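You operate a simulated robot arm through the tools that you are given. There is no shell and no other tool. Be economical: measure what you need, move in short steps, check, and stop when the job is done.

You are at the controls of a simulated robot arm. One attempt, no reset.

Task
Stand the stop peg in the blue hole and fold the purple strip to about 90.
Fine: lay the strip against the peg, slide the clamp bar over it before you fold, let the leaf down and leave it clamped.

The check looks at the end state, three seconds after you hand in, the way a careful person would. Anything else that was tipped, shoved, dropped, spilled or broken makes it a failure. Flat cloth is picked up by pressing the open fingertips on it (5 to 10 N) and closing them slowly along it; thin cloth reads only 2 to 8 mm in the jaws.

Robot
A 7-joint arm with a two-finger parallel gripper, fixed in place. Base frame: the origin is at the foot of the arm, x ahead of it, y to its left, z up; the work surface is at about z = 0. Readings come in mm, rad, newtons and seconds.
With the tool pointing down near the work surface it reaches from about 240 to 620 mm from the base axis. Its first joint turns from -1.152 to 1.152 rad. Payload 2.6 kg.
Tool frame: the origin (TCP) lies between the finger pads and is the grasp point; the fingertips stand 30 mm ahead of it; z points along the fingers, y is the line along which they close. Largest opening 94 mm; finger width 28, thickness 10; the body of the gripper, 50 by 96 mm, starts 55 mm behind the TCP.
Orientation is that of the tool frame in the base frame, as a unit quaternion [x, y, z, w]. With the fingers straight down and closing along the base's y, the tool's x points along the base's -x, its y along +y and its z along -z.

Tools
- The arm moves only by the tool jog_arm. Its argument "series" is text: rows parted by semicolons, each of 7 numbers parted by spaces: the turn, a rotation vector about the tool's x, y, z in rad, then the shift along the tool's x, y, z in mm, then the gripper command, from -1 (fully open) to 1 (shut), values between in proportion. In form: wx wy wz dx dy dz jaw; .... A call has 1 to 12 rows; each row shifts and turns the commanded pose from where the row before left it, along the tool's axes as they then stand. Each row takes 0.2 s and may step no farther than 50 mm and 0.15 rad from the row before; otherwise, or with a gripper value out of range, the whole call is refused. A pose out of reach is approached as far as the arm can. The call stops where the force on the tool passes 90 N (or 10 N more than at its start, if that is more) or the arm is blocked; 0.2 s more then pass. The fingers move at their own pace (about 72 mm/s each) and stop on an object; they squeeze with about 28 N. The grip force told is the motor's: it shows also when the fingers shut on nothing. Time passes only in rows, and 0.2 s behind the last, so rows that do not move let the fingers close. The reply holds the time, the measured pose of the TCP, the force on the tool along the base axes, the opening and the grip force, in the units named above and with some noise, with the torque about the TCP (base axes, N m) and any sound that the robot's microphone picked up.
- Cameras (640 x 400 px; columns grow to the right, rows downward): "scene" is fixed at [46.3, 446.2, 557.4]; the picture's right is [-0.64, -0.77, 0.00], its down [-0.48, 0.40, -0.78] and it looks along [0.60, -0.50, -0.62] (base axes); focal length 297 px, centre (320, 200). "wrist" rides on the gripper at [76, 14, -103] in the tool frame; the picture's right is [-0.18, 0.98, 0.00], its down [-0.75, -0.14, -0.64] and it looks along [-0.63, -0.12, 0.77] (tool axes); focal length 243 px, centre (320, 200). There is no depth. A picture from a camera that has moved, and an enlarged one, comes with that camera's place and axes in the base frame and with its lens.
- snapshot(camera): a new picture of that camera. No time passes.
- zoom(camera, box): a new picture of the part [left, top, right, bottom] of that camera's present view, enlarged. No time passes.
- finish_job(): hands the job in; it is judged then, once.

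Go step by step. Nothing tells you positions but the pictures and the camera data: compare them with the known pose of the tool, close in by small moves and look again before you grip or let go. The budget is 120 turns and 68 pictures, counting those below and the enlarged ones. Unless the task says otherwise, let go and move clear before handing in, and close with one line.

The tools are called after ">>>" as name(argument=value, ...) on one line, values as JSON. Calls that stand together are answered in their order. jog_arm: Moves the arm, as the interface text tells. Its arguments: {"type":"object","properties":{"series":{"type":"string"}},"required":["series"]} The other tools are called the same way: snapshot (camera) takes a picture; zoom (camera, box) takes an enlarged picture of a part of a camera's view; finish_job () hands the job in.

At the start:

```text
time_s: 0.0
ee_pos: [386.5, 108.1, 359.9]
orientation: [0.0, 1.0, 0.0, 0.0]
ft_force: [-0.1, 0.8, 0.1]
torque: [-0.02, -0.02, -0.02]
gripper_width: 94.2
finger_force: 0.0
```

scene: 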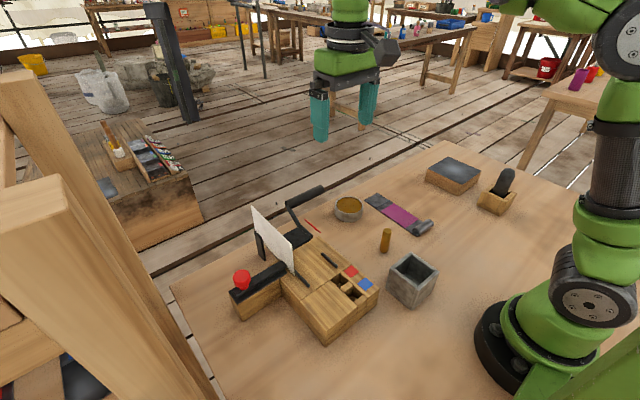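
wrist: 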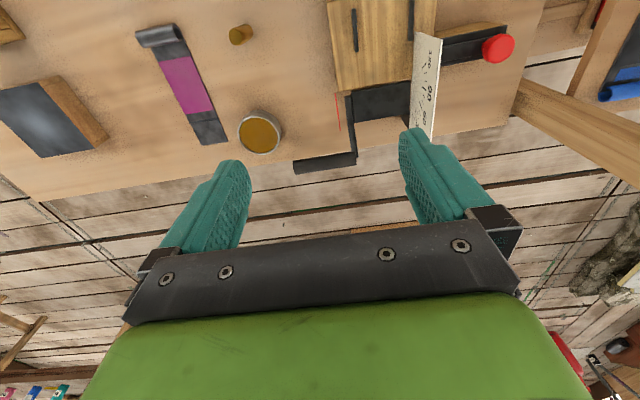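

I see a wooden folding device with an angle scale, red and blue holes, a brass peg, and a strip with a purple middle. I'll look closer first.

>>> zoom(camera="scene", box=[220, 170, 400, 350])

>>> zoom(camera="scene", box=[330, 130, 530, 310])

>>> zoom(camera="wrist", box=[280, 0, 540, 180])

```text
2.22 times, centred on (310, 260) of scene
camera zoom: at [46.3, 446.2, 557.4], right [-0.64, -0.77, 0.0], down [-0.48, 0.4, -0.78], along [0.6, -0.5, -0.62], focal length 660 px, centre (342, 67)
```

zoom: 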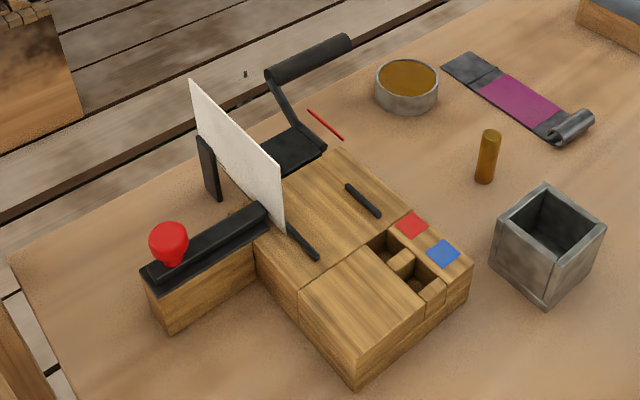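

```text
2.22 times, centred on (430, 220) of scene
camera zoom: at [46.3, 446.2, 557.4], right [-0.64, -0.77, 0.0], down [-0.48, 0.4, -0.78], along [0.6, -0.5, -0.62], focal length 660 px, centre (76, 156)
```

zoom: 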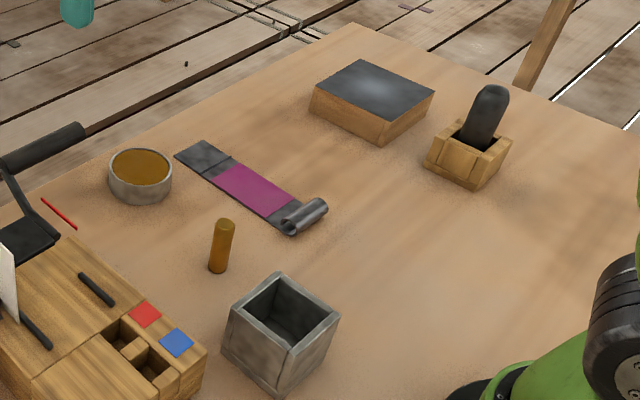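

```text
2.22 times, centred on (410, 90) of wrist
camera zoom: at [310.7, 122.7, 463.1], right [0.18, 0.98, 0.0], down [0.75, -0.14, 0.64], along [0.63, -0.12, -0.77], focal length 539 px, centre (120, 444)
```

zoom: 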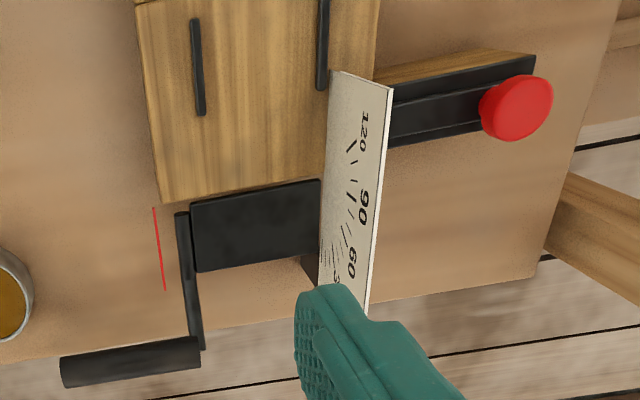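

The device lies around (300,170), the peg about (328,0). I'll tilt the wrist camera down over it for a better plan view.

>>> jog_arm(series="0 0 0 40 20 0 -1; 0 0 0 40 20 0 -1; 0 0.13 0 0 0 0 -1; 0 0.13 0 0 0 0 -1; 0 0.13 0 0 0 0 -1; 0 0.13 0 0 0 0 -1; 0 0 0 0 0 0 -1")

>>> snapshot(camera="wrist")

```text
time_s: 1.6
ee_pos: [307.6, 149.3, 360.0]
orientation: [0.0, 0.966, 0.0, -0.257]
ft_force: [-0.4, -1.0, -0.4]
torque: [0.01, 0.03, -0.01]
gripper_width: 94.0
finger_force: 0.1
```

```text
62 pictures are left
camera wrist: at [292.2, 163.4, 486.9], right [0.16, 0.98, -0.09], down [0.97, -0.14, 0.18], along [0.17, -0.12, -0.98], focal length 243 px, centre (320, 200)
```

wrist: 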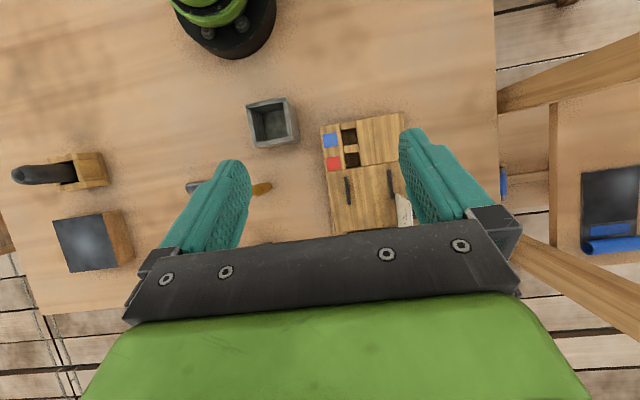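

The camera now looks nearly straight down; the device's near half is visible. I'll enlarge it.

>>> zoom(camera="wrist", box=[230, 90, 430, 240])

```text
2.67 times, centred on (330, 165) of wrist
camera zoom: at [292.2, 163.4, 486.9], right [0.16, 0.98, -0.09], down [0.97, -0.14, 0.18], along [0.17, -0.12, -0.98], focal length 647 px, centre (293, 293)
```

zoom: 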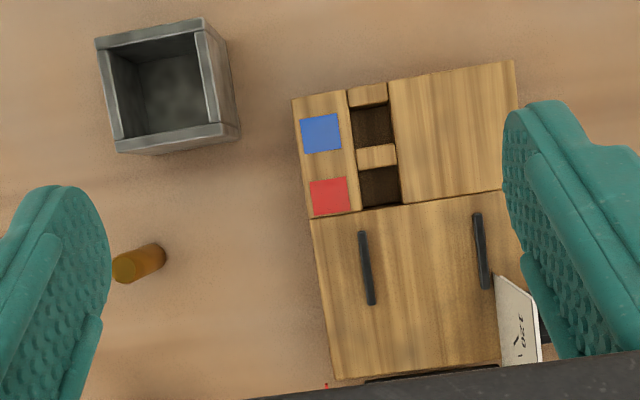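

The device is aligned with base x; I take its bed as x 320–435. I'll move further out to see the leaf, the clamp bar and the strip from above.

>>> jog_arm(series="0 0 0 -43 0 -25 -1; 0 0 0 -43 0 -25 -1; 0 0 0 -43 0 -25 -1; 0 0 0 0 0 0 -1")

>>> snapshot(camera="wrist")

```text
time_s: 2.6
ee_pos: [311.8, 146.1, 359.7]
orientation: [-0.001, 0.967, -0.002, -0.257]
ft_force: [-0.3, 0.0, 0.3]
torque: [0.0, 0.03, 0.03]
gripper_width: 94.1
finger_force: 0.0
out of reach, approached as far as the arm can: row 1, 2, 3
```

```text
60 pictures are left
camera wrist: at [295.7, 161.8, 486.5], right [0.16, 0.98, -0.09], down [0.97, -0.14, 0.18], along [0.17, -0.12, -0.98], focal length 243 px, centre (320, 200)
```

wrist: 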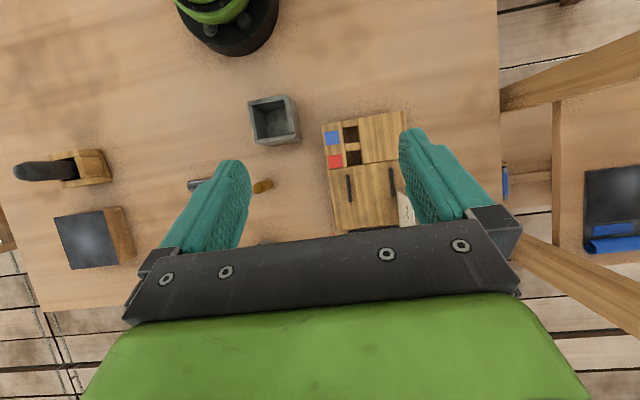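

The tilted pose is at its reach limit, so I'll untilt and go lower for a view from farther out.

>>> jog_arm(series="0 -0.13 0 0 0 0 -1; 0 -0.13 0 0 0 0 -1; 0 -0.13 0 0 0 0 -1; 0 -0.13 0 0 0 0 -1; 0 0 0 0 0 0 -1")

```text
time_s: 3.8
ee_pos: [315.1, 147.5, 356.9]
orientation: [0.001, 1.0, -0.001, 0.0]
ft_force: [0.2, 0.4, -0.2]
torque: [0.03, 0.01, 0.02]
gripper_width: 94.0
finger_force: 0.1
```

>>> jog_arm(series="0 0 0 30 30 10 -1; 0 0 0 25 40 20 -1; 0 0 0 0 0 0 -1")

>>> snapshot(camera="wrist")

```text
refused: row 2 steps farther than a row can; nothing moved
```

```text
59 pictures are left
camera wrist: at [237.9, 161.4, 460.4], right [0.18, 0.98, 0.0], down [0.75, -0.14, 0.64], along [0.63, -0.12, -0.77], focal length 243 px, centre (320, 200)
```

wrist: 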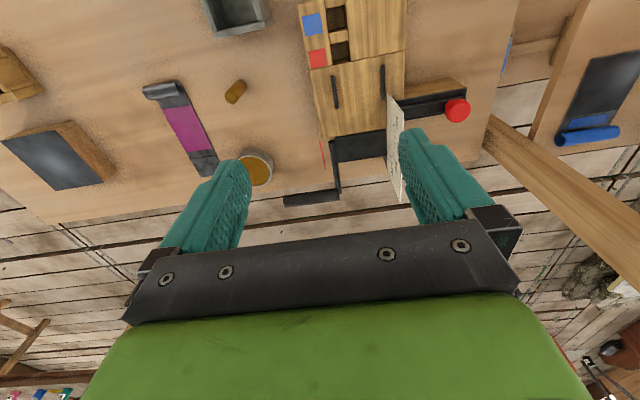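

This view shows everything useful; I'll enlarge the device and the strip.

>>> zoom(camera="wrist", box=[270, 0, 490, 210])

>>> zoom(camera="wrist", box=[110, 50, 290, 200])

```text
1.90 times, centred on (380, 105) of wrist
camera zoom: at [237.9, 161.4, 460.4], right [0.18, 0.98, 0.0], down [0.75, -0.14, 0.64], along [0.63, -0.12, -0.77], focal length 462 px, centre (206, 381)
```

zoom: 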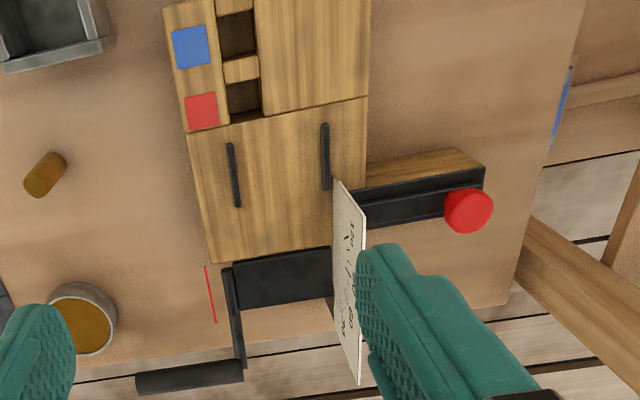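

```text
2.67 times, centred on (200, 125) of wrist
camera zoom: at [237.9, 161.4, 460.4], right [0.18, 0.98, 0.0], down [0.75, -0.14, 0.64], along [0.63, -0.12, -0.77], focal length 647 px, centre (640, 400)
```

zoom: 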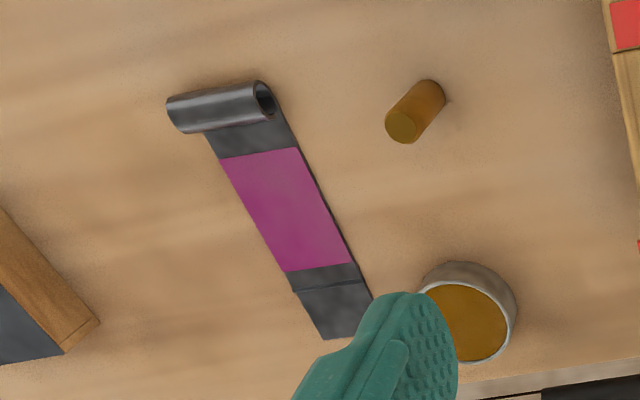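

Peg stands at about (329,3), ~66 mm tall; blue hole centre (262,180), bed top z≈54, fold edge x≈436. First the peg: I'll go above it and look.

>>> jog_arm(series="0 0 0 -3 -29 36 -1; 0 0 0 -3 -29 36 -1; 0 0 0 -3 -29 36 -1; 0 0 0 -3 -29 36 -1; 0 0 0 -2.5 -28.5 36 -1; 0 0 0 0 0 30 -1; 0 0 0 0 0 0 -1")

>>> snapshot(camera="wrist")

>>> snapshot(camera="scene")

```text
time_s: 5.4
ee_pos: [330.9, 2.6, 145.0]
orientation: [0.0, 1.0, 0.0, 0.0]
ft_force: [0.4, -0.5, -0.5]
torque: [0.03, -0.02, 0.01]
gripper_width: 94.0
finger_force: 0.0
```

```text
56 pictures are left
camera wrist: at [253.2, 16.1, 248.2], right [0.18, 0.98, 0.0], down [0.75, -0.14, 0.64], along [0.63, -0.12, -0.77], focal length 243 px, centre (320, 200)
```

wrist: 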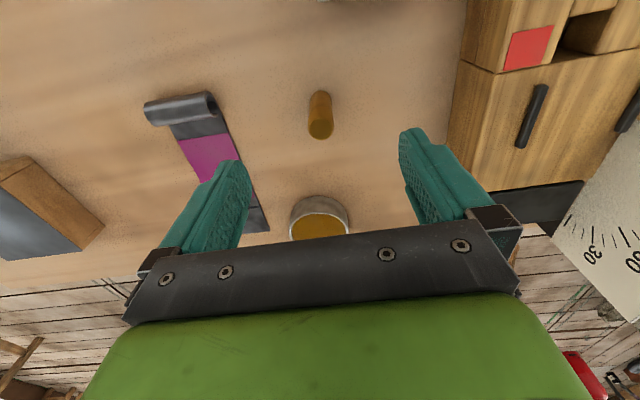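

```text
55 pictures are left
```

scene: 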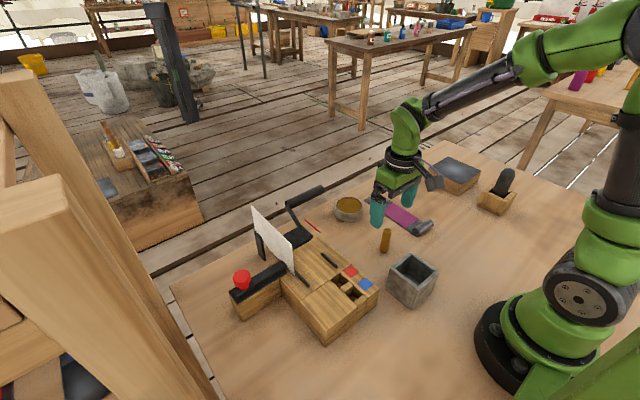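

Peg confirmed at (329,2), about 70 mm tall. I'll descend so the tips reach z≈47 and grip.

>>> jog_arm(series="0 0 0 1.5 0 35 -1; 0 0 0 0 0 33 -1; 0 0 0 0 0 0 0.5; 0 0 0 0 0 0 1; 0 0 0 0 0 0 1; 0 0 0 0 0 0 1; 0 0 0 0 0 0 1")

>>> snapshot(camera="wrist")

```text
time_s: 7.0
ee_pos: [329.0, 3.3, 76.9]
orientation: [-0.001, 1.0, 0.0, 0.0]
ft_force: [0.4, 0.3, -0.3]
torque: [-0.06, -0.02, -0.04]
gripper_width: 19.7
finger_force: 28.4
```

```text
54 pictures are left
camera wrist: at [253.1, 17.0, 181.6], right [0.18, 0.98, 0.0], down [0.75, -0.14, 0.64], along [0.63, -0.12, -0.77], focal length 243 px, centre (320, 200)
```

wrist: 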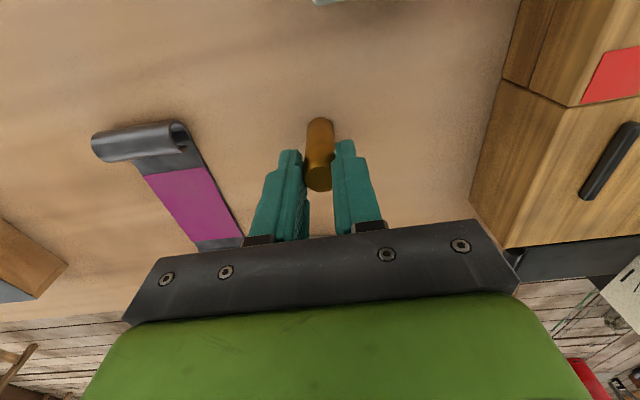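

Peg gripped (19.7 mm). I'll lift it and carry it above the blue hole.

>>> jog_arm(series="0 0 0 0 0 -45 1; 0 0 0 0 0 -45 1; 0 0 0 13 35 0 1; 0 0 0 13 35 0 1; 0 0 0 13 36 0 1; 0 0 0 13 36 0 1; 0 0 0 12 35 0 1; 0 0 0 0 0 0 1")

>>> snapshot(camera="wrist")

>>> zoom(camera="scene", box=[260, 180, 440, 340])

```text
time_s: 8.8
ee_pos: [265.4, 178.1, 166.9]
orientation: [-0.001, 1.0, 0.0, 0.0]
ft_force: [-1.1, 0.8, -1.4]
torque: [-0.02, 0.0, 0.0]
gripper_width: 19.7
finger_force: 28.1
```

```text
53 pictures are left
camera wrist: at [188.3, 192.3, 270.9], right [0.18, 0.98, 0.0], down [0.75, -0.14, 0.64], along [0.63, -0.12, -0.77], focal length 243 px, centre (320, 200)
```

wrist: 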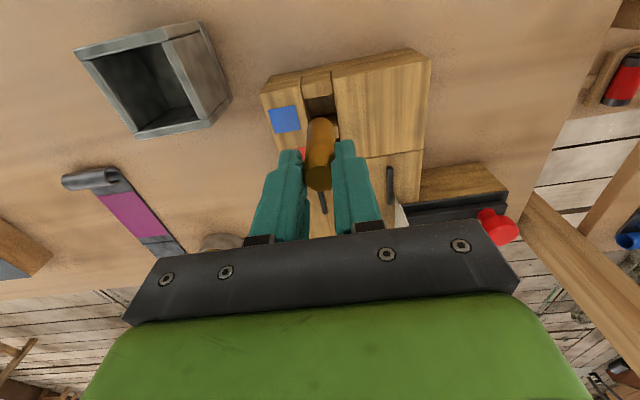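

```text
2.50 times, centred on (350, 260) of scene
camera zoom: at [46.3, 446.3, 557.4], right [-0.64, -0.77, 0.0], down [-0.48, 0.4, -0.78], along [0.6, -0.5, -0.62], focal length 742 px, centre (245, 50)
```

zoom: 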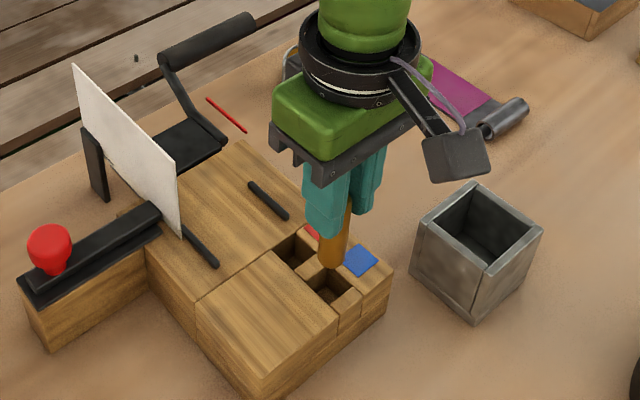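

>>> zoom(camera="wrist", box=[250, 50, 370, 150])

```text
4.00 times, centred on (310, 100) of wrist
camera zoom: at [188.3, 192.3, 270.9], right [0.18, 0.98, 0.0], down [0.75, -0.14, 0.64], along [0.63, -0.12, -0.77], focal length 970 px, centre (360, 600)
```

zoom: 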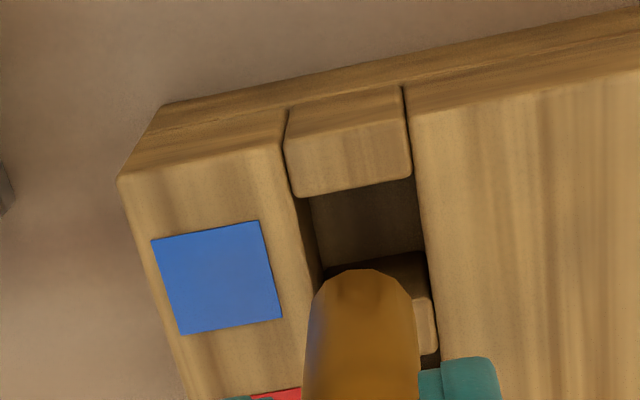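

Hole edges compute to centre ≈(264.5,178.8); the peg is at about (266.5,180). I'll correct by 2 mm and lower until just above the block.

>>> jog_arm(series="0 0 0 2.2 -1 15 1; 0 0 0 0 0 15 1; 0 0 0 0 0 0 1")

>>> zoom(camera="wrist", box=[250, 50, 370, 150])

>>> zoom(camera="scene", box=[310, 240, 400, 315])

```text
time_s: 9.6
ee_pos: [262.6, 175.0, 139.1]
orientation: [0.0, 1.0, 0.001, 0.001]
ft_force: [-4.0, 0.2, 17.9]
torque: [-0.23, 0.29, 0.0]
gripper_width: 19.7
finger_force: 28.1
```

```text
4.00 times, centred on (310, 100) of wrist
camera zoom: at [185.8, 189.9, 242.4], right [0.18, 0.98, 0.0], down [0.75, -0.14, 0.64], along [0.63, -0.12, -0.77], focal length 970 px, centre (360, 600)
```

zoom: 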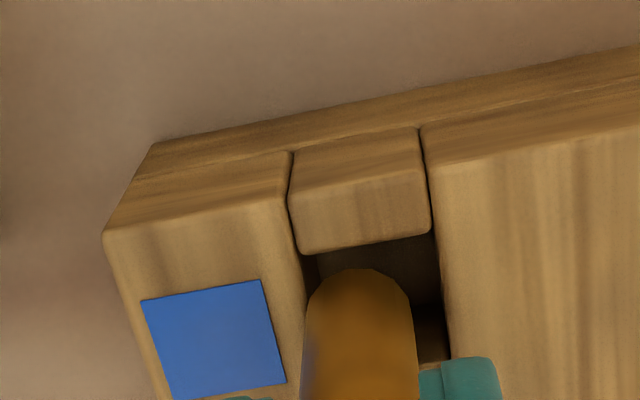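

```text
5.33 times, centred on (355, 278) of scene
camera zoom: at [46.3, 446.2, 557.4], right [-0.64, -0.77, 0.0], down [-0.48, 0.4, -0.78], along [0.6, -0.5, -0.62], focal length 1583 px, centre (133, -213)
```

zoom: 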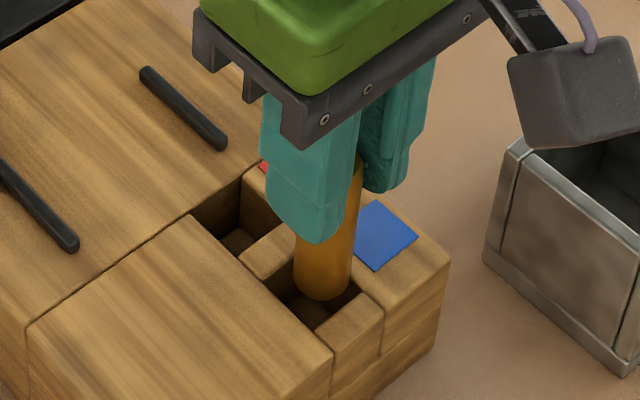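

The peg bottom just touched the left rim (contact 18 N); it must go ~3 mm toward +y and 1 mm toward −x. I'll back up, shift and lower gently.

>>> jog_arm(series="0 0 0 0 0 -8 1; 0 0 0 1.2 3 0 1; 0 0 0 0 0 0 1; 0 0 0 0 0 8 1; 0 0 0 0 0 0 1")

>>> zoom(camera="wrist", box=[250, 50, 370, 150])

```text
time_s: 10.8
ee_pos: [261.3, 178.9, 138.2]
orientation: [0.0, 1.0, 0.0, 0.0]
ft_force: [0.2, -0.1, -1.8]
torque: [-0.01, -0.01, 0.0]
gripper_width: 19.8
finger_force: 27.4
```

```text
4.00 times, centred on (310, 100) of wrist
camera zoom: at [184.9, 193.9, 241.9], right [0.18, 0.98, 0.0], down [0.75, -0.14, 0.64], along [0.63, -0.12, -0.77], focal length 970 px, centre (360, 600)
```

zoom: 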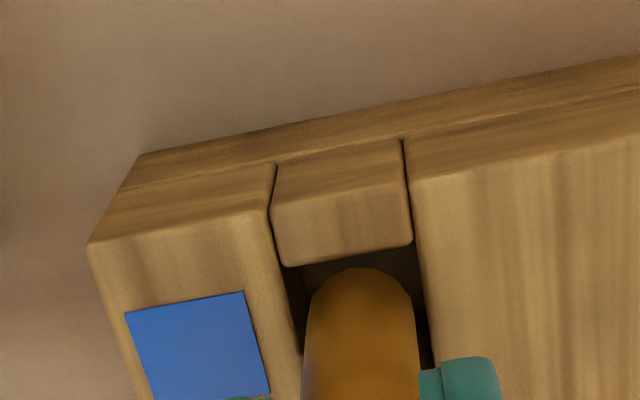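

Now no contact and gaps on both sides. I'll nudge 0.8 mm outward and lower.

>>> jog_arm(series="0 0 0 -0.8 -0.3 6 1; 0 0 0 0 0 8 1; 0 0 0 0 0 8 1; 0 0 0 0 0 5 1; 0 0 0 0 0 0 1")

>>> zoom(camera="scene", box=[310, 240, 400, 315])

```text
time_s: 12.0
ee_pos: [263.0, 180.0, 111.6]
orientation: [0.0, 1.0, 0.0, 0.0]
ft_force: [0.3, 0.3, -1.1]
torque: [0.0, 0.01, 0.0]
gripper_width: 19.9
finger_force: 28.0
```

```text
5.33 times, centred on (355, 278) of scene
camera zoom: at [46.3, 446.2, 557.4], right [-0.64, -0.77, 0.0], down [-0.48, 0.4, -0.78], along [0.6, -0.5, -0.62], focal length 1583 px, centre (133, -213)
```

zoom: 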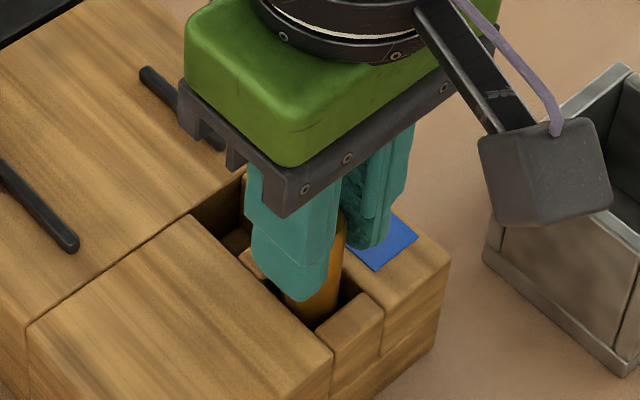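

The peg is entering without force. I'll lower further in small steps, watching the force.

>>> jog_arm(series="0 0 0 0 0 5 1; 0 0 0 0 0 5 1; 0 0 0 0 0 4 1; 0 0 0 0 0 0 1")

```text
time_s: 13.0
ee_pos: [262.6, 180.8, 98.3]
orientation: [-0.001, 1.0, 0.001, 0.002]
ft_force: [7.3, 2.3, 14.9]
torque: [0.14, -0.4, -0.02]
gripper_width: 20.2
finger_force: 28.1
```

Contact at the hole floor (bottom ≈21 mm). I'll ease, release and lift straight up.

>>> jog_arm(series="0 0 0 0 0 -1 1; 0 0 0 0 0 0 0.4; 0 0 0 0 0 0 0; 0 0 0 0 0 0 0; 0 0 0 0 0 -25 0; 0 0 0 0 0 -40 -0.2; 0 0 0 0 0 -40 -0.5; 0 0 0 0 0 -40 -1; 0 0 0 0 0 0 -1")

>>> zoom(camera="scene", box=[270, 220, 400, 325])

>>> snapshot(camera="wrist")

```text
time_s: 15.0
ee_pos: [261.5, 182.1, 243.4]
orientation: [0.001, 1.0, 0.0, 0.0]
ft_force: [-0.1, 0.2, -0.3]
torque: [0.02, 0.05, 0.0]
gripper_width: 93.9
finger_force: 0.1
```

```text
3.81 times, centred on (335, 272) of scene
camera zoom: at [46.3, 446.2, 557.4], right [-0.64, -0.77, 0.0], down [-0.48, 0.4, -0.78], along [0.6, -0.5, -0.62], focal length 1131 px, centre (263, -76)
```

zoom: 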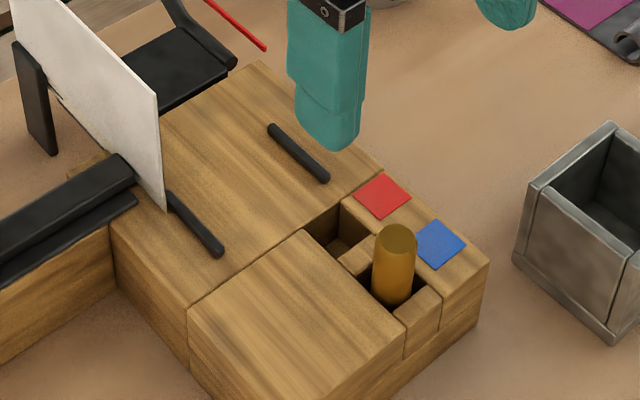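

```text
45 pictures are left
camera wrist: at [184.7, 196.0, 346.0], right [0.18, 0.98, 0.0], down [0.75, -0.14, 0.64], along [0.63, -0.12, -0.77], focal length 243 px, centre (320, 200)
```

wrist: 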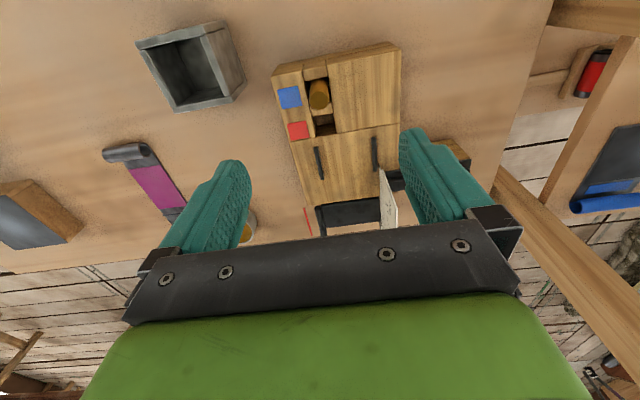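

The peg stands upright in the blue hole. Next the strip: I'll go above its roll end and turn the gripper 90° so the fingers close along x.

>>> jog_arm(series="0 0 0 -6 -43 0 -1; 0 0 0 -6 -43 0 -1; 0 0 0 -6 -43 0 -1; 0 0 0 -6 -43 0 -1; 0 0 0 -6 -43 0 -1; 0 0 0 -6 -44 0 -1; 0 0 0 -6 -44 0 -1; 0 0 0 0 0 0 -1")

>>> jog_arm(series="0 0 -0.143 0 0 0 -1; 0 0 -0.143 0 0 0 -1; 0 0 -0.143 0 0 0 -1; 0 0 -0.143 0 0 0 -1; 0 0 -0.143 0 0 0 -1; 0 0 -0.143 0 0 0 -1; 0 0 -0.143 0 0 0 -1; 0 0 -0.143 0 0 0 -1; 0 0 -0.143 0 0 0 -1; 0 0 -0.143 0 0 0 -1; 0 0 -0.141 0 0 0 -1; 0 0 0 0 0 0 -1")

>>> snapshot(camera="wrist")

```text
time_s: 16.8
ee_pos: [302.4, -123.2, 247.2]
orientation: [0.001, 1.0, 0.0, 0.0]
ft_force: [0.3, 0.1, 0.5]
torque: [0.03, 0.0, -0.03]
gripper_width: 94.1
finger_force: 0.0
```

```text
time_s: 19.4
ee_pos: [304.1, -122.6, 243.6]
orientation: [-0.707, 0.707, 0.001, 0.0]
ft_force: [1.1, -0.2, -0.1]
torque: [-0.02, 0.01, 0.03]
gripper_width: 94.0
finger_force: 0.1
```

```text
44 pictures are left
camera wrist: at [290.0, -198.8, 346.6], right [-0.98, 0.18, 0.0], down [0.14, 0.75, 0.64], along [0.12, 0.63, -0.77], focal length 243 px, centre (320, 200)
```

wrist: 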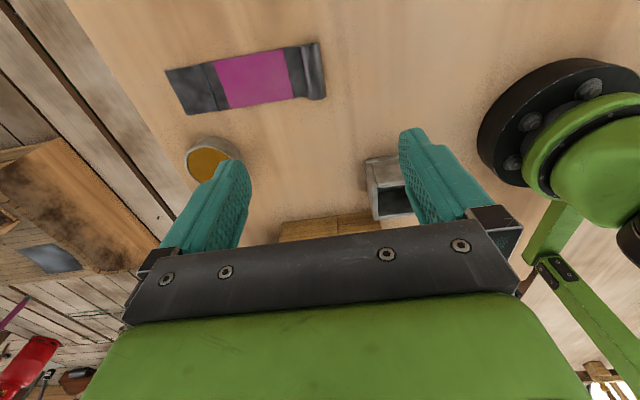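

The camera now looks along +y over the strip. I'll enlarge the strip to measure it.

>>> zoom(camera="wrist", box=[150, 20, 350, 140])

```text
3.20 times, centred on (250, 80) of wrist
camera zoom: at [290.0, -198.8, 346.6], right [-0.98, 0.18, 0.0], down [0.14, 0.75, 0.64], along [0.12, 0.63, -0.77], focal length 776 px, centre (544, 584)
```

zoom: 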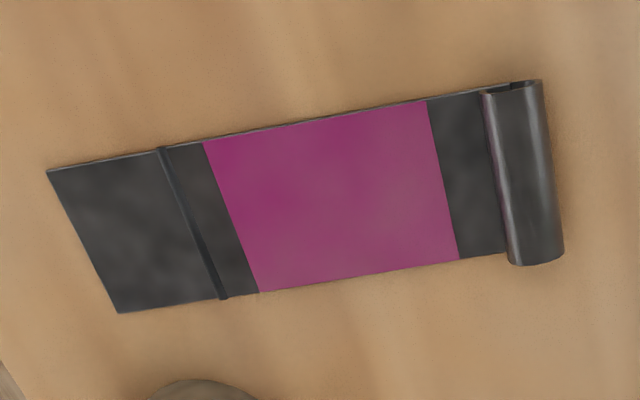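

Strip is measured: roll spans x 299–320 (centre ≈309.5, y centre −128), score line at x≈452, about 152 mm from the roll's outer edge. I'll descend over the roll, offset to +y so the fingers will clear the peg later.

>>> jog_arm(series="0 0 0 -1.6 -5.5 40 -1; 0 0 0 0 0 40 -1; 0 0 0 0 0 40 -1; 0 0 0 0 0 40 -1; 0 0 0 0 0 30 -1; 0 0 0 0 0 0 -1")

>>> snapshot(camera="wrist")

```text
time_s: 20.8
ee_pos: [307.2, -121.1, 49.5]
orientation: [-0.707, 0.707, 0.0, 0.0]
ft_force: [0.8, 0.2, 0.8]
torque: [-0.02, -0.01, 0.0]
gripper_width: 94.0
finger_force: 0.0
```

```text
42 pictures are left
camera wrist: at [292.4, -196.4, 153.6], right [-0.98, 0.18, 0.0], down [0.14, 0.75, 0.64], along [0.12, 0.63, -0.77], focal length 243 px, centre (320, 200)
```

wrist: 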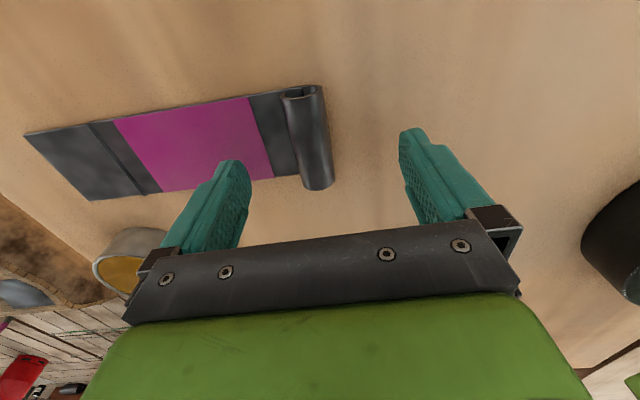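

Roll centred near x≈310. Lower to tips ~5 mm above the table and close gently.

>>> jog_arm(series="0 0 0 0 -3 8 -1; 0 0 0 0 0 6.5 -1; 0 0 0 0 0 0 0; 0 0 0 0 0 0 0.3; 0 0 0 0 0 0 0.5; 0 0 0 0 0 0 0.7; 0 0 0 0 0 0 1; 0 0 0 0 0 0 1")

>>> snapshot(camera="wrist")

```text
time_s: 22.6
ee_pos: [310.9, -120.6, 36.9]
orientation: [-0.707, 0.707, 0.001, 0.0]
ft_force: [-0.6, 0.7, -0.1]
torque: [0.04, 0.02, 0.06]
gripper_width: 23.6
finger_force: 27.8
```

```text
41 pictures are left
camera wrist: at [296.9, -196.3, 140.6], right [-0.98, 0.18, 0.0], down [0.14, 0.75, 0.64], along [0.12, 0.63, -0.77], focal length 243 px, centre (320, 200)
```

wrist: 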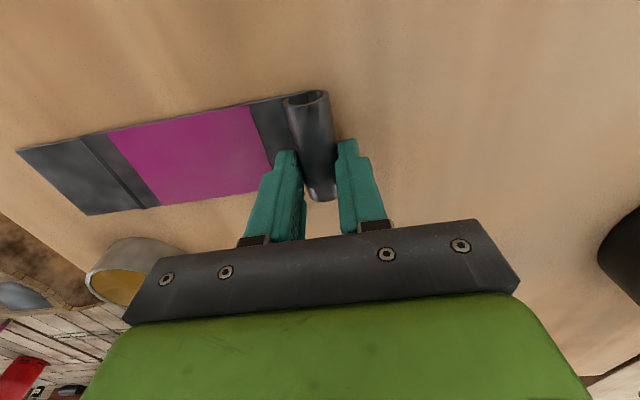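

Roll gripped (23.6 mm). Lift a bit and check how the strip hangs.

>>> jog_arm(series="0 0 0 0 0 -20 1; 0 0 0 0 0 -30 1; 0 0 0 0 0 0 1")

>>> snapshot(camera="wrist")

>>> zoom(camera="scene", box=[320, 130, 500, 270])

```text
time_s: 23.4
ee_pos: [312.5, -120.0, 89.9]
orientation: [0.707, -0.707, 0.0, 0.0]
ft_force: [-0.2, 0.4, -3.1]
torque: [0.03, 0.15, 0.0]
gripper_width: 23.6
finger_force: 27.9
```

```text
40 pictures are left
camera wrist: at [298.2, -196.0, 192.4], right [-0.98, 0.18, 0.0], down [0.14, 0.75, 0.64], along [0.12, 0.63, -0.77], focal length 243 px, centre (320, 200)
```

wrist: 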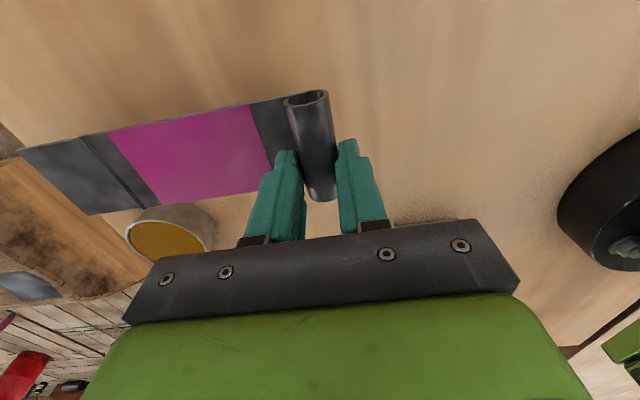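

```text
2.86 times, centred on (410, 200) of scene
camera zoom: at [46.3, 446.2, 557.4], right [-0.64, -0.77, 0.0], down [-0.48, 0.4, -0.78], along [0.6, -0.5, -0.62], focal length 848 px, centre (63, 200)
```

zoom: 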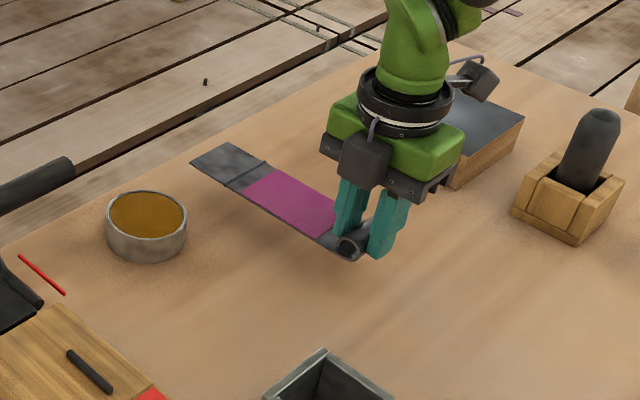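

The strip is rigid and aligned with x. I'll raise it high and carry it over the device.

>>> jog_arm(series="0 0 0 0 0 -40 1; 0 0 0 0 0 -40 1; 0 0 0 0 0 -40 1; 0 0 0 0 0 -30 1; 0 0 0 -46 3 0 1; 0 0 0 -47 3 0 1; 0 0 0 -47 3 0 1; 0 0 0 -47 3 0 1; 0 0 0 -47 3 0 1; 0 0 0 -47 3 0 1; 0 0 0 -46 3 0 1; 0 0 0 0 0 0 1")

>>> snapshot(camera="wrist")

>>> snapshot(camera="scene")

```text
time_s: 26.0
ee_pos: [289.6, 206.2, 237.8]
orientation: [-0.707, 0.707, 0.001, -0.001]
ft_force: [-0.6, -0.2, -3.5]
torque: [0.01, 0.2, 0.0]
gripper_width: 23.7
finger_force: 27.8
```

```text
38 pictures are left
camera wrist: at [275.2, 129.9, 340.7], right [-0.98, 0.18, 0.0], down [0.14, 0.75, 0.64], along [0.12, 0.63, -0.77], focal length 243 px, centre (320, 200)
```

wrist: 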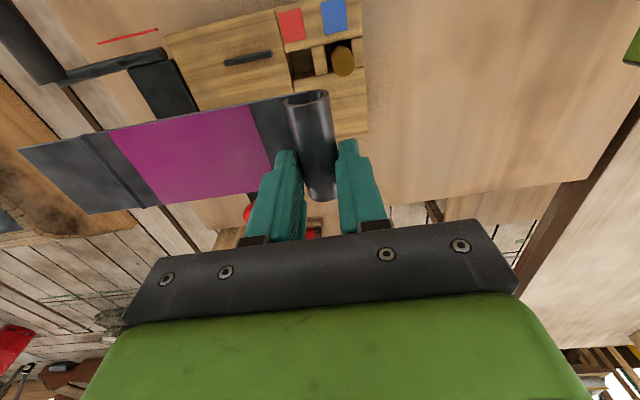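

```text
37 pictures are left
```

scene: 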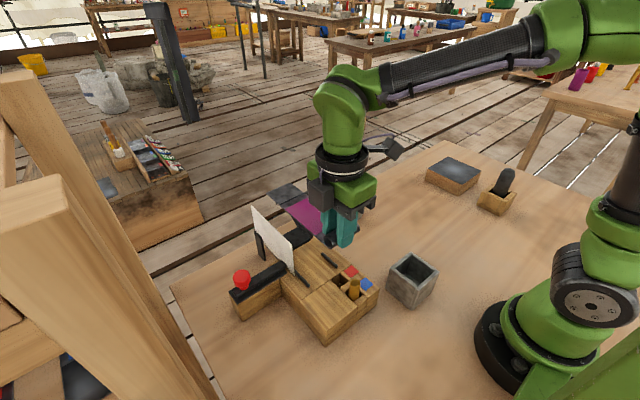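

Strip is above the bed; the peg is at (263,179). I'll lower to about 30 mm above the bed and check clearances.

>>> jog_arm(series="0 0 0 -1.5 -1 40 1; 0 0 0 0 0 40 1; 0 0 0 0 0 25 1; 0 0 0 0 0 0 1")

>>> zoom(camera="scene", box=[230, 180, 390, 310])

>>> snapshot(camera="wrist")

```text
time_s: 27.0
ee_pos: [291.5, 207.3, 131.4]
orientation: [0.707, -0.707, 0.0, 0.0]
ft_force: [0.1, 0.2, -3.1]
torque: [0.03, 0.17, 0.01]
gripper_width: 23.6
finger_force: 28.2
```

```text
3.08 times, centred on (310, 245) of scene
camera zoom: at [46.3, 446.2, 557.4], right [-0.64, -0.77, 0.0], down [-0.48, 0.4, -0.78], along [0.6, -0.5, -0.62], focal length 913 px, centre (351, 62)
```

zoom: 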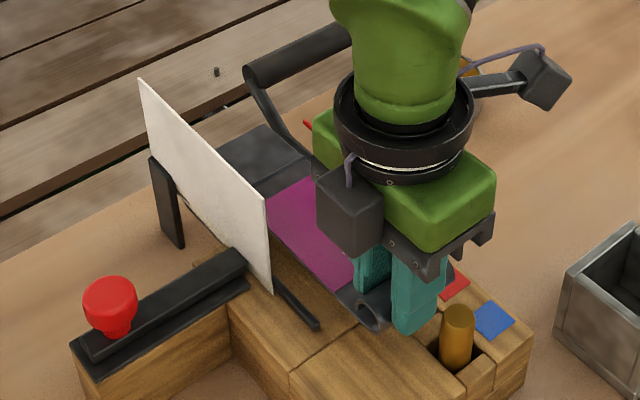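

```text
35 pictures are left
camera wrist: at [276.9, 131.4, 234.2], right [-0.98, 0.18, 0.0], down [0.14, 0.75, 0.64], along [0.12, 0.63, -0.77], focal length 243 px, centre (320, 200)
```

wrist: 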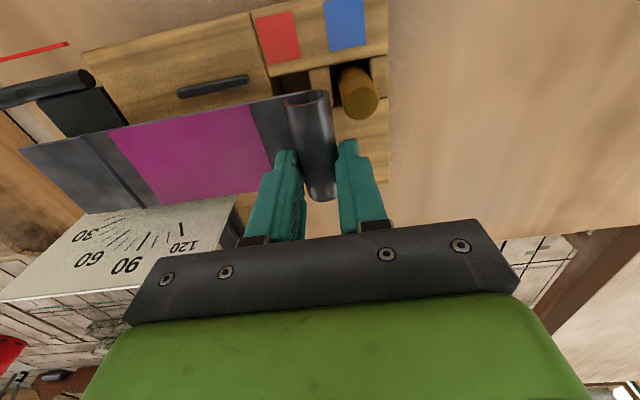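

Clear of the protractor and the peg. Lowering onto the bed gently.

>>> jog_arm(series="0 0 0 0 0 13 1; 0 0 0 0 0 12 1; 0 0 0 0 0 0 1")

>>> snapshot(camera="wrist")

```text
time_s: 27.8
ee_pos: [291.7, 205.8, 106.4]
orientation: [0.707, -0.707, 0.0, 0.0]
ft_force: [0.3, -0.5, -2.9]
torque: [0.01, 0.19, 0.0]
gripper_width: 23.5
finger_force: 28.1
```

```text
34 pictures are left
camera wrist: at [276.8, 130.7, 210.1], right [-0.98, 0.18, 0.0], down [0.14, 0.75, 0.64], along [0.12, 0.63, -0.77], focal length 243 px, centre (320, 200)
```

wrist: 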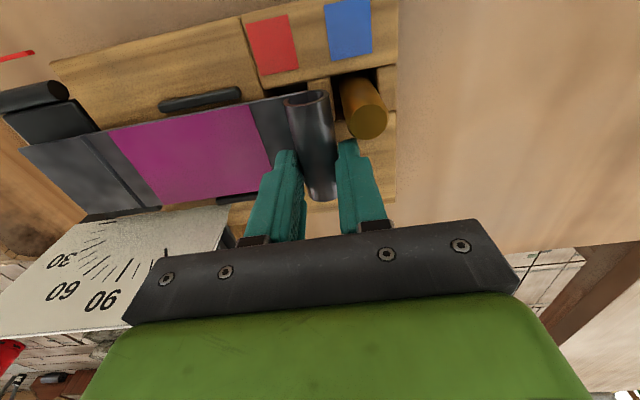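

>>> jog_arm(series="0 0 0 0 0 4 1; 0 0 0 0 0 3 1; 0 0 0 0 0 0 1")

>>> zoom(camera="wrist", box=[0, 40, 400, 260])

```text
time_s: 28.6
ee_pos: [291.2, 208.6, 101.0]
orientation: [0.708, -0.706, 0.0, 0.0]
ft_force: [0.2, 0.3, -2.8]
torque: [0.05, 0.18, -0.02]
gripper_width: 23.6
finger_force: 28.0
```

```text
1.60 times, centred on (200, 150) of wrist
camera zoom: at [277.1, 132.4, 204.7], right [-0.98, 0.18, 0.0], down [0.14, 0.75, 0.64], along [0.12, 0.63, -0.77], focal length 388 px, centre (512, 280)
```

zoom: 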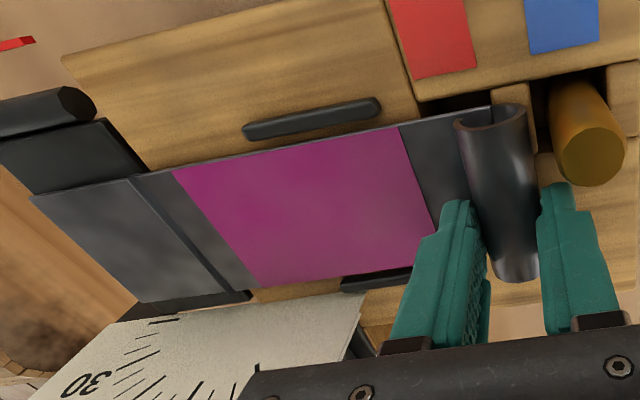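

The score line is already near the bed's edge and will land there once the roll meets the peg. Lower to contact, then slide toward the peg.

>>> jog_arm(series="0 0 0 0 0 2 1; 0 0 0 0 0 2 1; 0 0 0 0 0 0 1")

```text
time_s: 29.4
ee_pos: [293.3, 209.4, 99.2]
orientation: [0.708, -0.707, -0.001, 0.0]
ft_force: [0.1, 0.1, -1.8]
torque: [0.05, -0.06, 0.01]
gripper_width: 23.5
finger_force: 28.5
```

Contact begins (torque relieved). Now slide toward the peg in small steps.

>>> jog_arm(series="0 0 0 0 2 0.5 1; 0 0 0 0 2 0 1; 0 0 0 0 1 0 1; 0 0 0 0 0 0 1")

>>> zoom(camera="wrist", box=[0, 40, 400, 260])

```text
time_s: 30.4
ee_pos: [287.2, 208.0, 98.9]
orientation: [-0.706, 0.708, 0.0, 0.0]
ft_force: [0.2, -0.8, -2.7]
torque: [0.06, 0.12, -0.04]
gripper_width: 23.7
finger_force: 28.1
```

```text
1.60 times, centred on (200, 150) of wrist
camera zoom: at [273.0, 131.6, 201.0], right [-0.98, 0.18, 0.0], down [0.14, 0.75, 0.64], along [0.12, 0.63, -0.77], focal length 388 px, centre (512, 280)
```

zoom: 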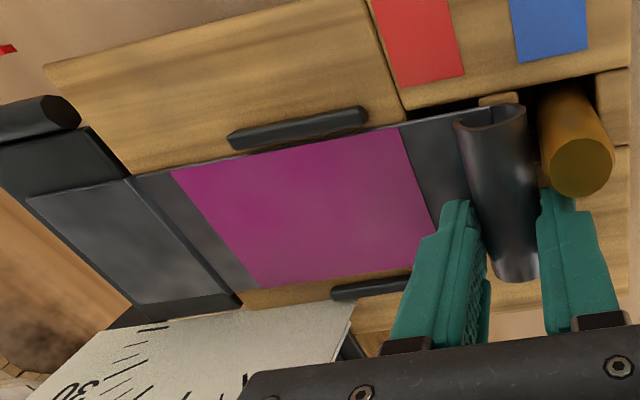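

Score and bed edge now nearly coincide; a small gap to the peg remains. Continue 1 mm at a time.

>>> jog_arm(series="0 0 0 0 1 0 1; 0 0 0 0 1 0 1; 0 0 0 0 0 0 1")

>>> zoom(camera="wrist", box=[0, 40, 400, 260])

```text
time_s: 31.2
ee_pos: [285.9, 208.7, 97.7]
orientation: [-0.707, 0.707, 0.0, 0.0]
ft_force: [-0.3, 0.1, -2.6]
torque: [0.08, 0.02, 0.01]
gripper_width: 23.8
finger_force: 28.1
```

```text
1.60 times, centred on (200, 150) of wrist
camera zoom: at [271.1, 131.1, 200.9], right [-0.98, 0.18, 0.0], down [0.14, 0.75, 0.64], along [0.12, 0.63, -0.77], focal length 388 px, centre (512, 280)
```

zoom: 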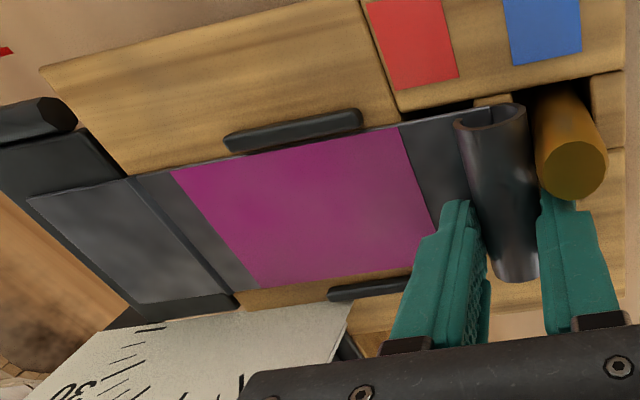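

>>> jog_arm(series="0 0 0 0 1 0 1; 0 0 0 0 0 0 1; 0 0 0 0 1 0 1; 0 0 0 0 0 0 1")

>>> zoom(camera="wrist", box=[0, 40, 400, 260])

```text
time_s: 32.2
ee_pos: [284.4, 206.4, 98.0]
orientation: [0.708, -0.707, 0.0, -0.001]
ft_force: [6.3, 0.1, -2.4]
torque: [0.05, -0.1, 0.17]
gripper_width: 23.7
finger_force: 28.0
```

```text
1.60 times, centred on (200, 150) of wrist
camera zoom: at [269.3, 131.0, 200.9], right [-0.98, 0.18, 0.0], down [0.14, 0.75, 0.64], along [0.12, 0.63, -0.77], focal length 388 px, centre (512, 280)
```

zoom: 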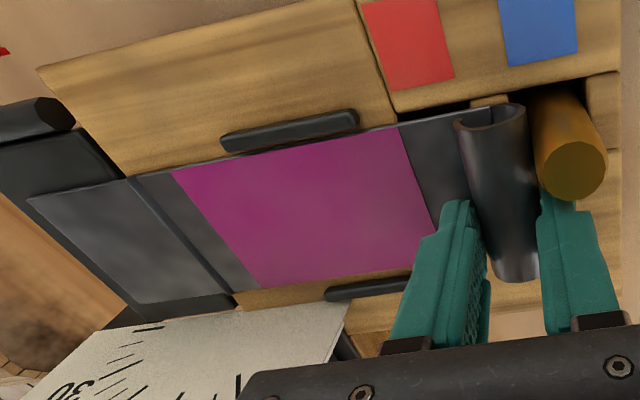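

The roll touches the peg (6 N) and the score lies on the bed edge. Settle it and release.

>>> jog_arm(series="0 0 0 0 0 0.7 1; 0 0 0 0 0 0 1; 0 0 0 0 0 0 0.35; 0 0 0 0 0 0 0.1; 0 0 0 0 0 0 0.1; 0 0 0 0 0 -20 0.1; 0 0 0 0 0 -40 0.1; 0 0 0 0 0 -40 0; 0 0 0 0 0 0 0")

>>> zoom(camera="scene", box=[220, 180, 390, 320])

>>> snapshot(camera="wrist")

```text
time_s: 34.2
ee_pos: [281.6, 208.7, 197.8]
orientation: [0.707, -0.707, 0.0, 0.0]
ft_force: [0.1, 0.1, -0.4]
torque: [0.0, -0.03, -0.02]
gripper_width: 47.1
finger_force: 0.0
```

```text
2.86 times, centred on (305, 250) of scene
camera zoom: at [46.3, 446.2, 557.4], right [-0.64, -0.77, 0.0], down [-0.48, 0.4, -0.78], along [0.6, -0.5, -0.62], focal length 848 px, centre (363, 57)
```

zoom: 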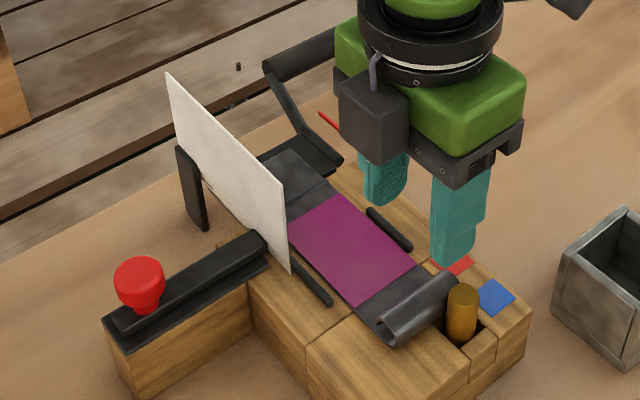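

```text
28 pictures are left
camera wrist: at [266.9, 131.9, 299.7], right [-0.98, 0.18, 0.0], down [0.14, 0.75, 0.64], along [0.12, 0.63, -0.77], focal length 243 px, centre (320, 200)
```

wrist: 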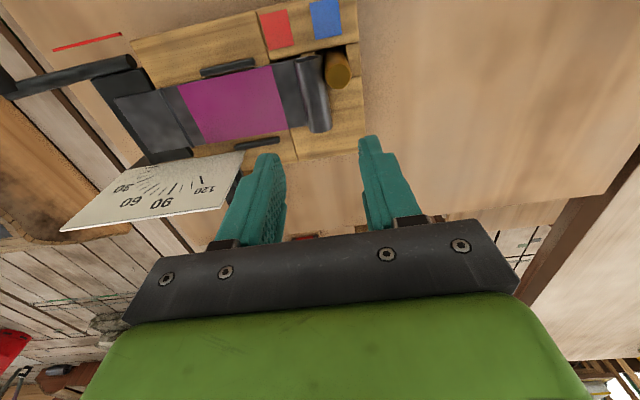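

The strip lies flat against the peg between the guides. Next the clamp bar: I take its red knob at (403,340,95). Look at whether it passes under the protractor.

>>> zoom(camera="wrist", box=[60, 30, 300, 240])

>>> zoom(camera="scene", box=[225, 195, 325, 325])

```text
1.90 times, centred on (180, 135) of wrist
camera zoom: at [266.9, 131.9, 299.7], right [-0.98, 0.18, 0.0], down [0.14, 0.75, 0.64], along [0.12, 0.63, -0.77], focal length 462 px, centre (587, 324)
```

zoom: 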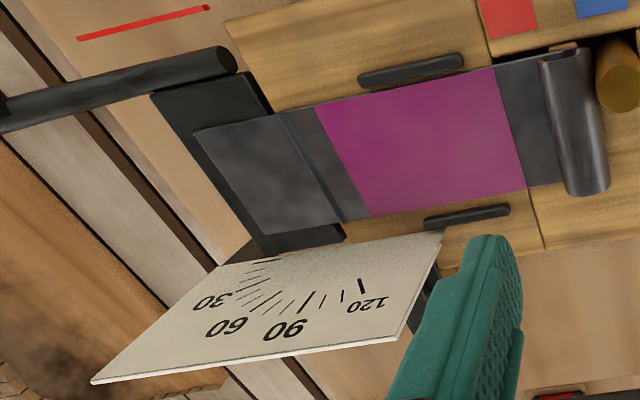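

```text
3.08 times, centred on (275, 260) of scene
camera zoom: at [46.3, 446.2, 557.4], right [-0.64, -0.77, 0.0], down [-0.48, 0.4, -0.78], along [0.6, -0.5, -0.62], focal length 913 px, centre (458, 15)
```

zoom: 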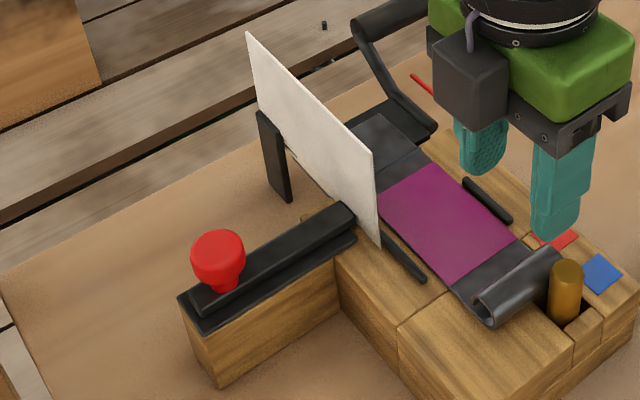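

The plate's lower edge seems near bar height but I can test with gentle force. I'll go to the +y side behind the knob with closed fingers and look.

>>> jog_arm(series="0 0 0 0 0 -30 0; 0 0 0 -33 -24 0 0.5; 0 0 0 -33 -24 0 1; 0 0 0 -33 -24 0 1; 0 0 0 -33 -24 0 1; 0 0 0 -33 -25 0 1; 0 0 0 0 0 0 1")

>>> snapshot(camera="wrist")

```text
time_s: 35.8
ee_pos: [403.8, 374.3, 227.9]
orientation: [-0.707, 0.707, -0.001, 0.0]
ft_force: [0.7, -0.1, -0.5]
torque: [0.0, -0.03, 0.0]
gripper_width: 0.0
finger_force: 28.2
```

```text
25 pictures are left
camera wrist: at [388.5, 298.2, 330.5], right [-0.98, 0.18, 0.0], down [0.14, 0.75, 0.64], along [0.12, 0.63, -0.77], focal length 243 px, centre (320, 200)
```

wrist: 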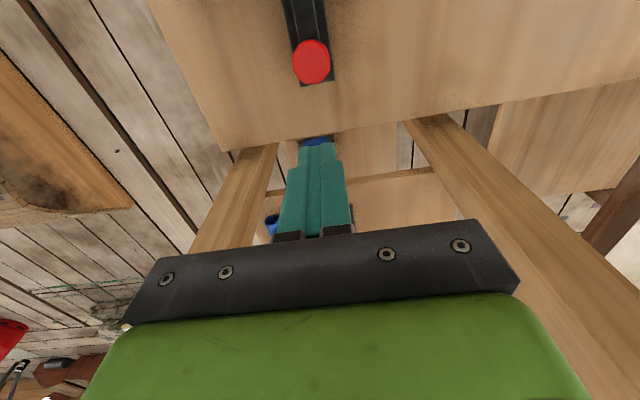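

Knob centre ≈(403.5,336), radius ≈15. Descend behind it with tips at z≈88.

>>> jog_arm(series="0 0 0 0 0 40 1; 0 0 0 0 0 40 1; 0 0 0 0 0 28 1; 0 0 0 0 0 0 1")

>>> zoom(camera="scene", box=[200, 180, 360, 310])

```text
time_s: 36.8
ee_pos: [404.9, 374.7, 118.1]
orientation: [0.707, -0.707, 0.0, 0.0]
ft_force: [0.0, -0.2, -0.3]
torque: [0.01, -0.01, 0.0]
gripper_width: 0.1
finger_force: 27.7
```

```text
3.08 times, centred on (280, 245) of scene
camera zoom: at [46.3, 446.2, 557.4], right [-0.64, -0.77, 0.0], down [-0.48, 0.4, -0.78], along [0.6, -0.5, -0.62], focal length 913 px, centre (443, 62)
```

zoom: 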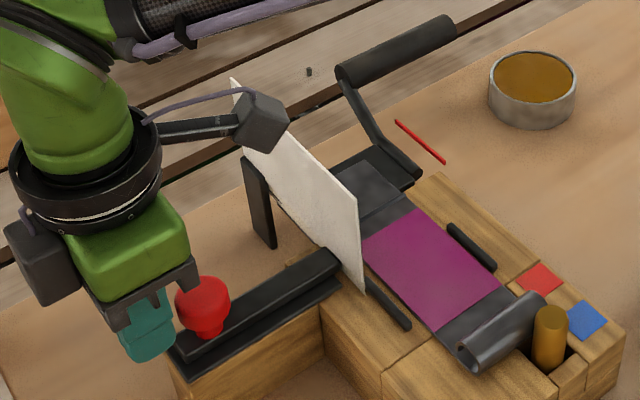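

Fingers are behind the knob. Push toward −y in small steps.

>>> jog_arm(series="0 0 0 4 0 0 1; 0 0 0 4 0 0 1; 0 0 0 4 0 0 1; 0 0 0 4 0 0 1; 0 0 0 4 0 0 1; 0 0 0 0 0 0 1")

```text
time_s: 38.2
ee_pos: [405.2, 351.8, 118.3]
orientation: [-0.706, 0.708, 0.0, -0.001]
ft_force: [-1.3, 1.1, 0.3]
torque: [-0.03, 0.01, 0.0]
gripper_width: 0.1
finger_force: 27.8
```

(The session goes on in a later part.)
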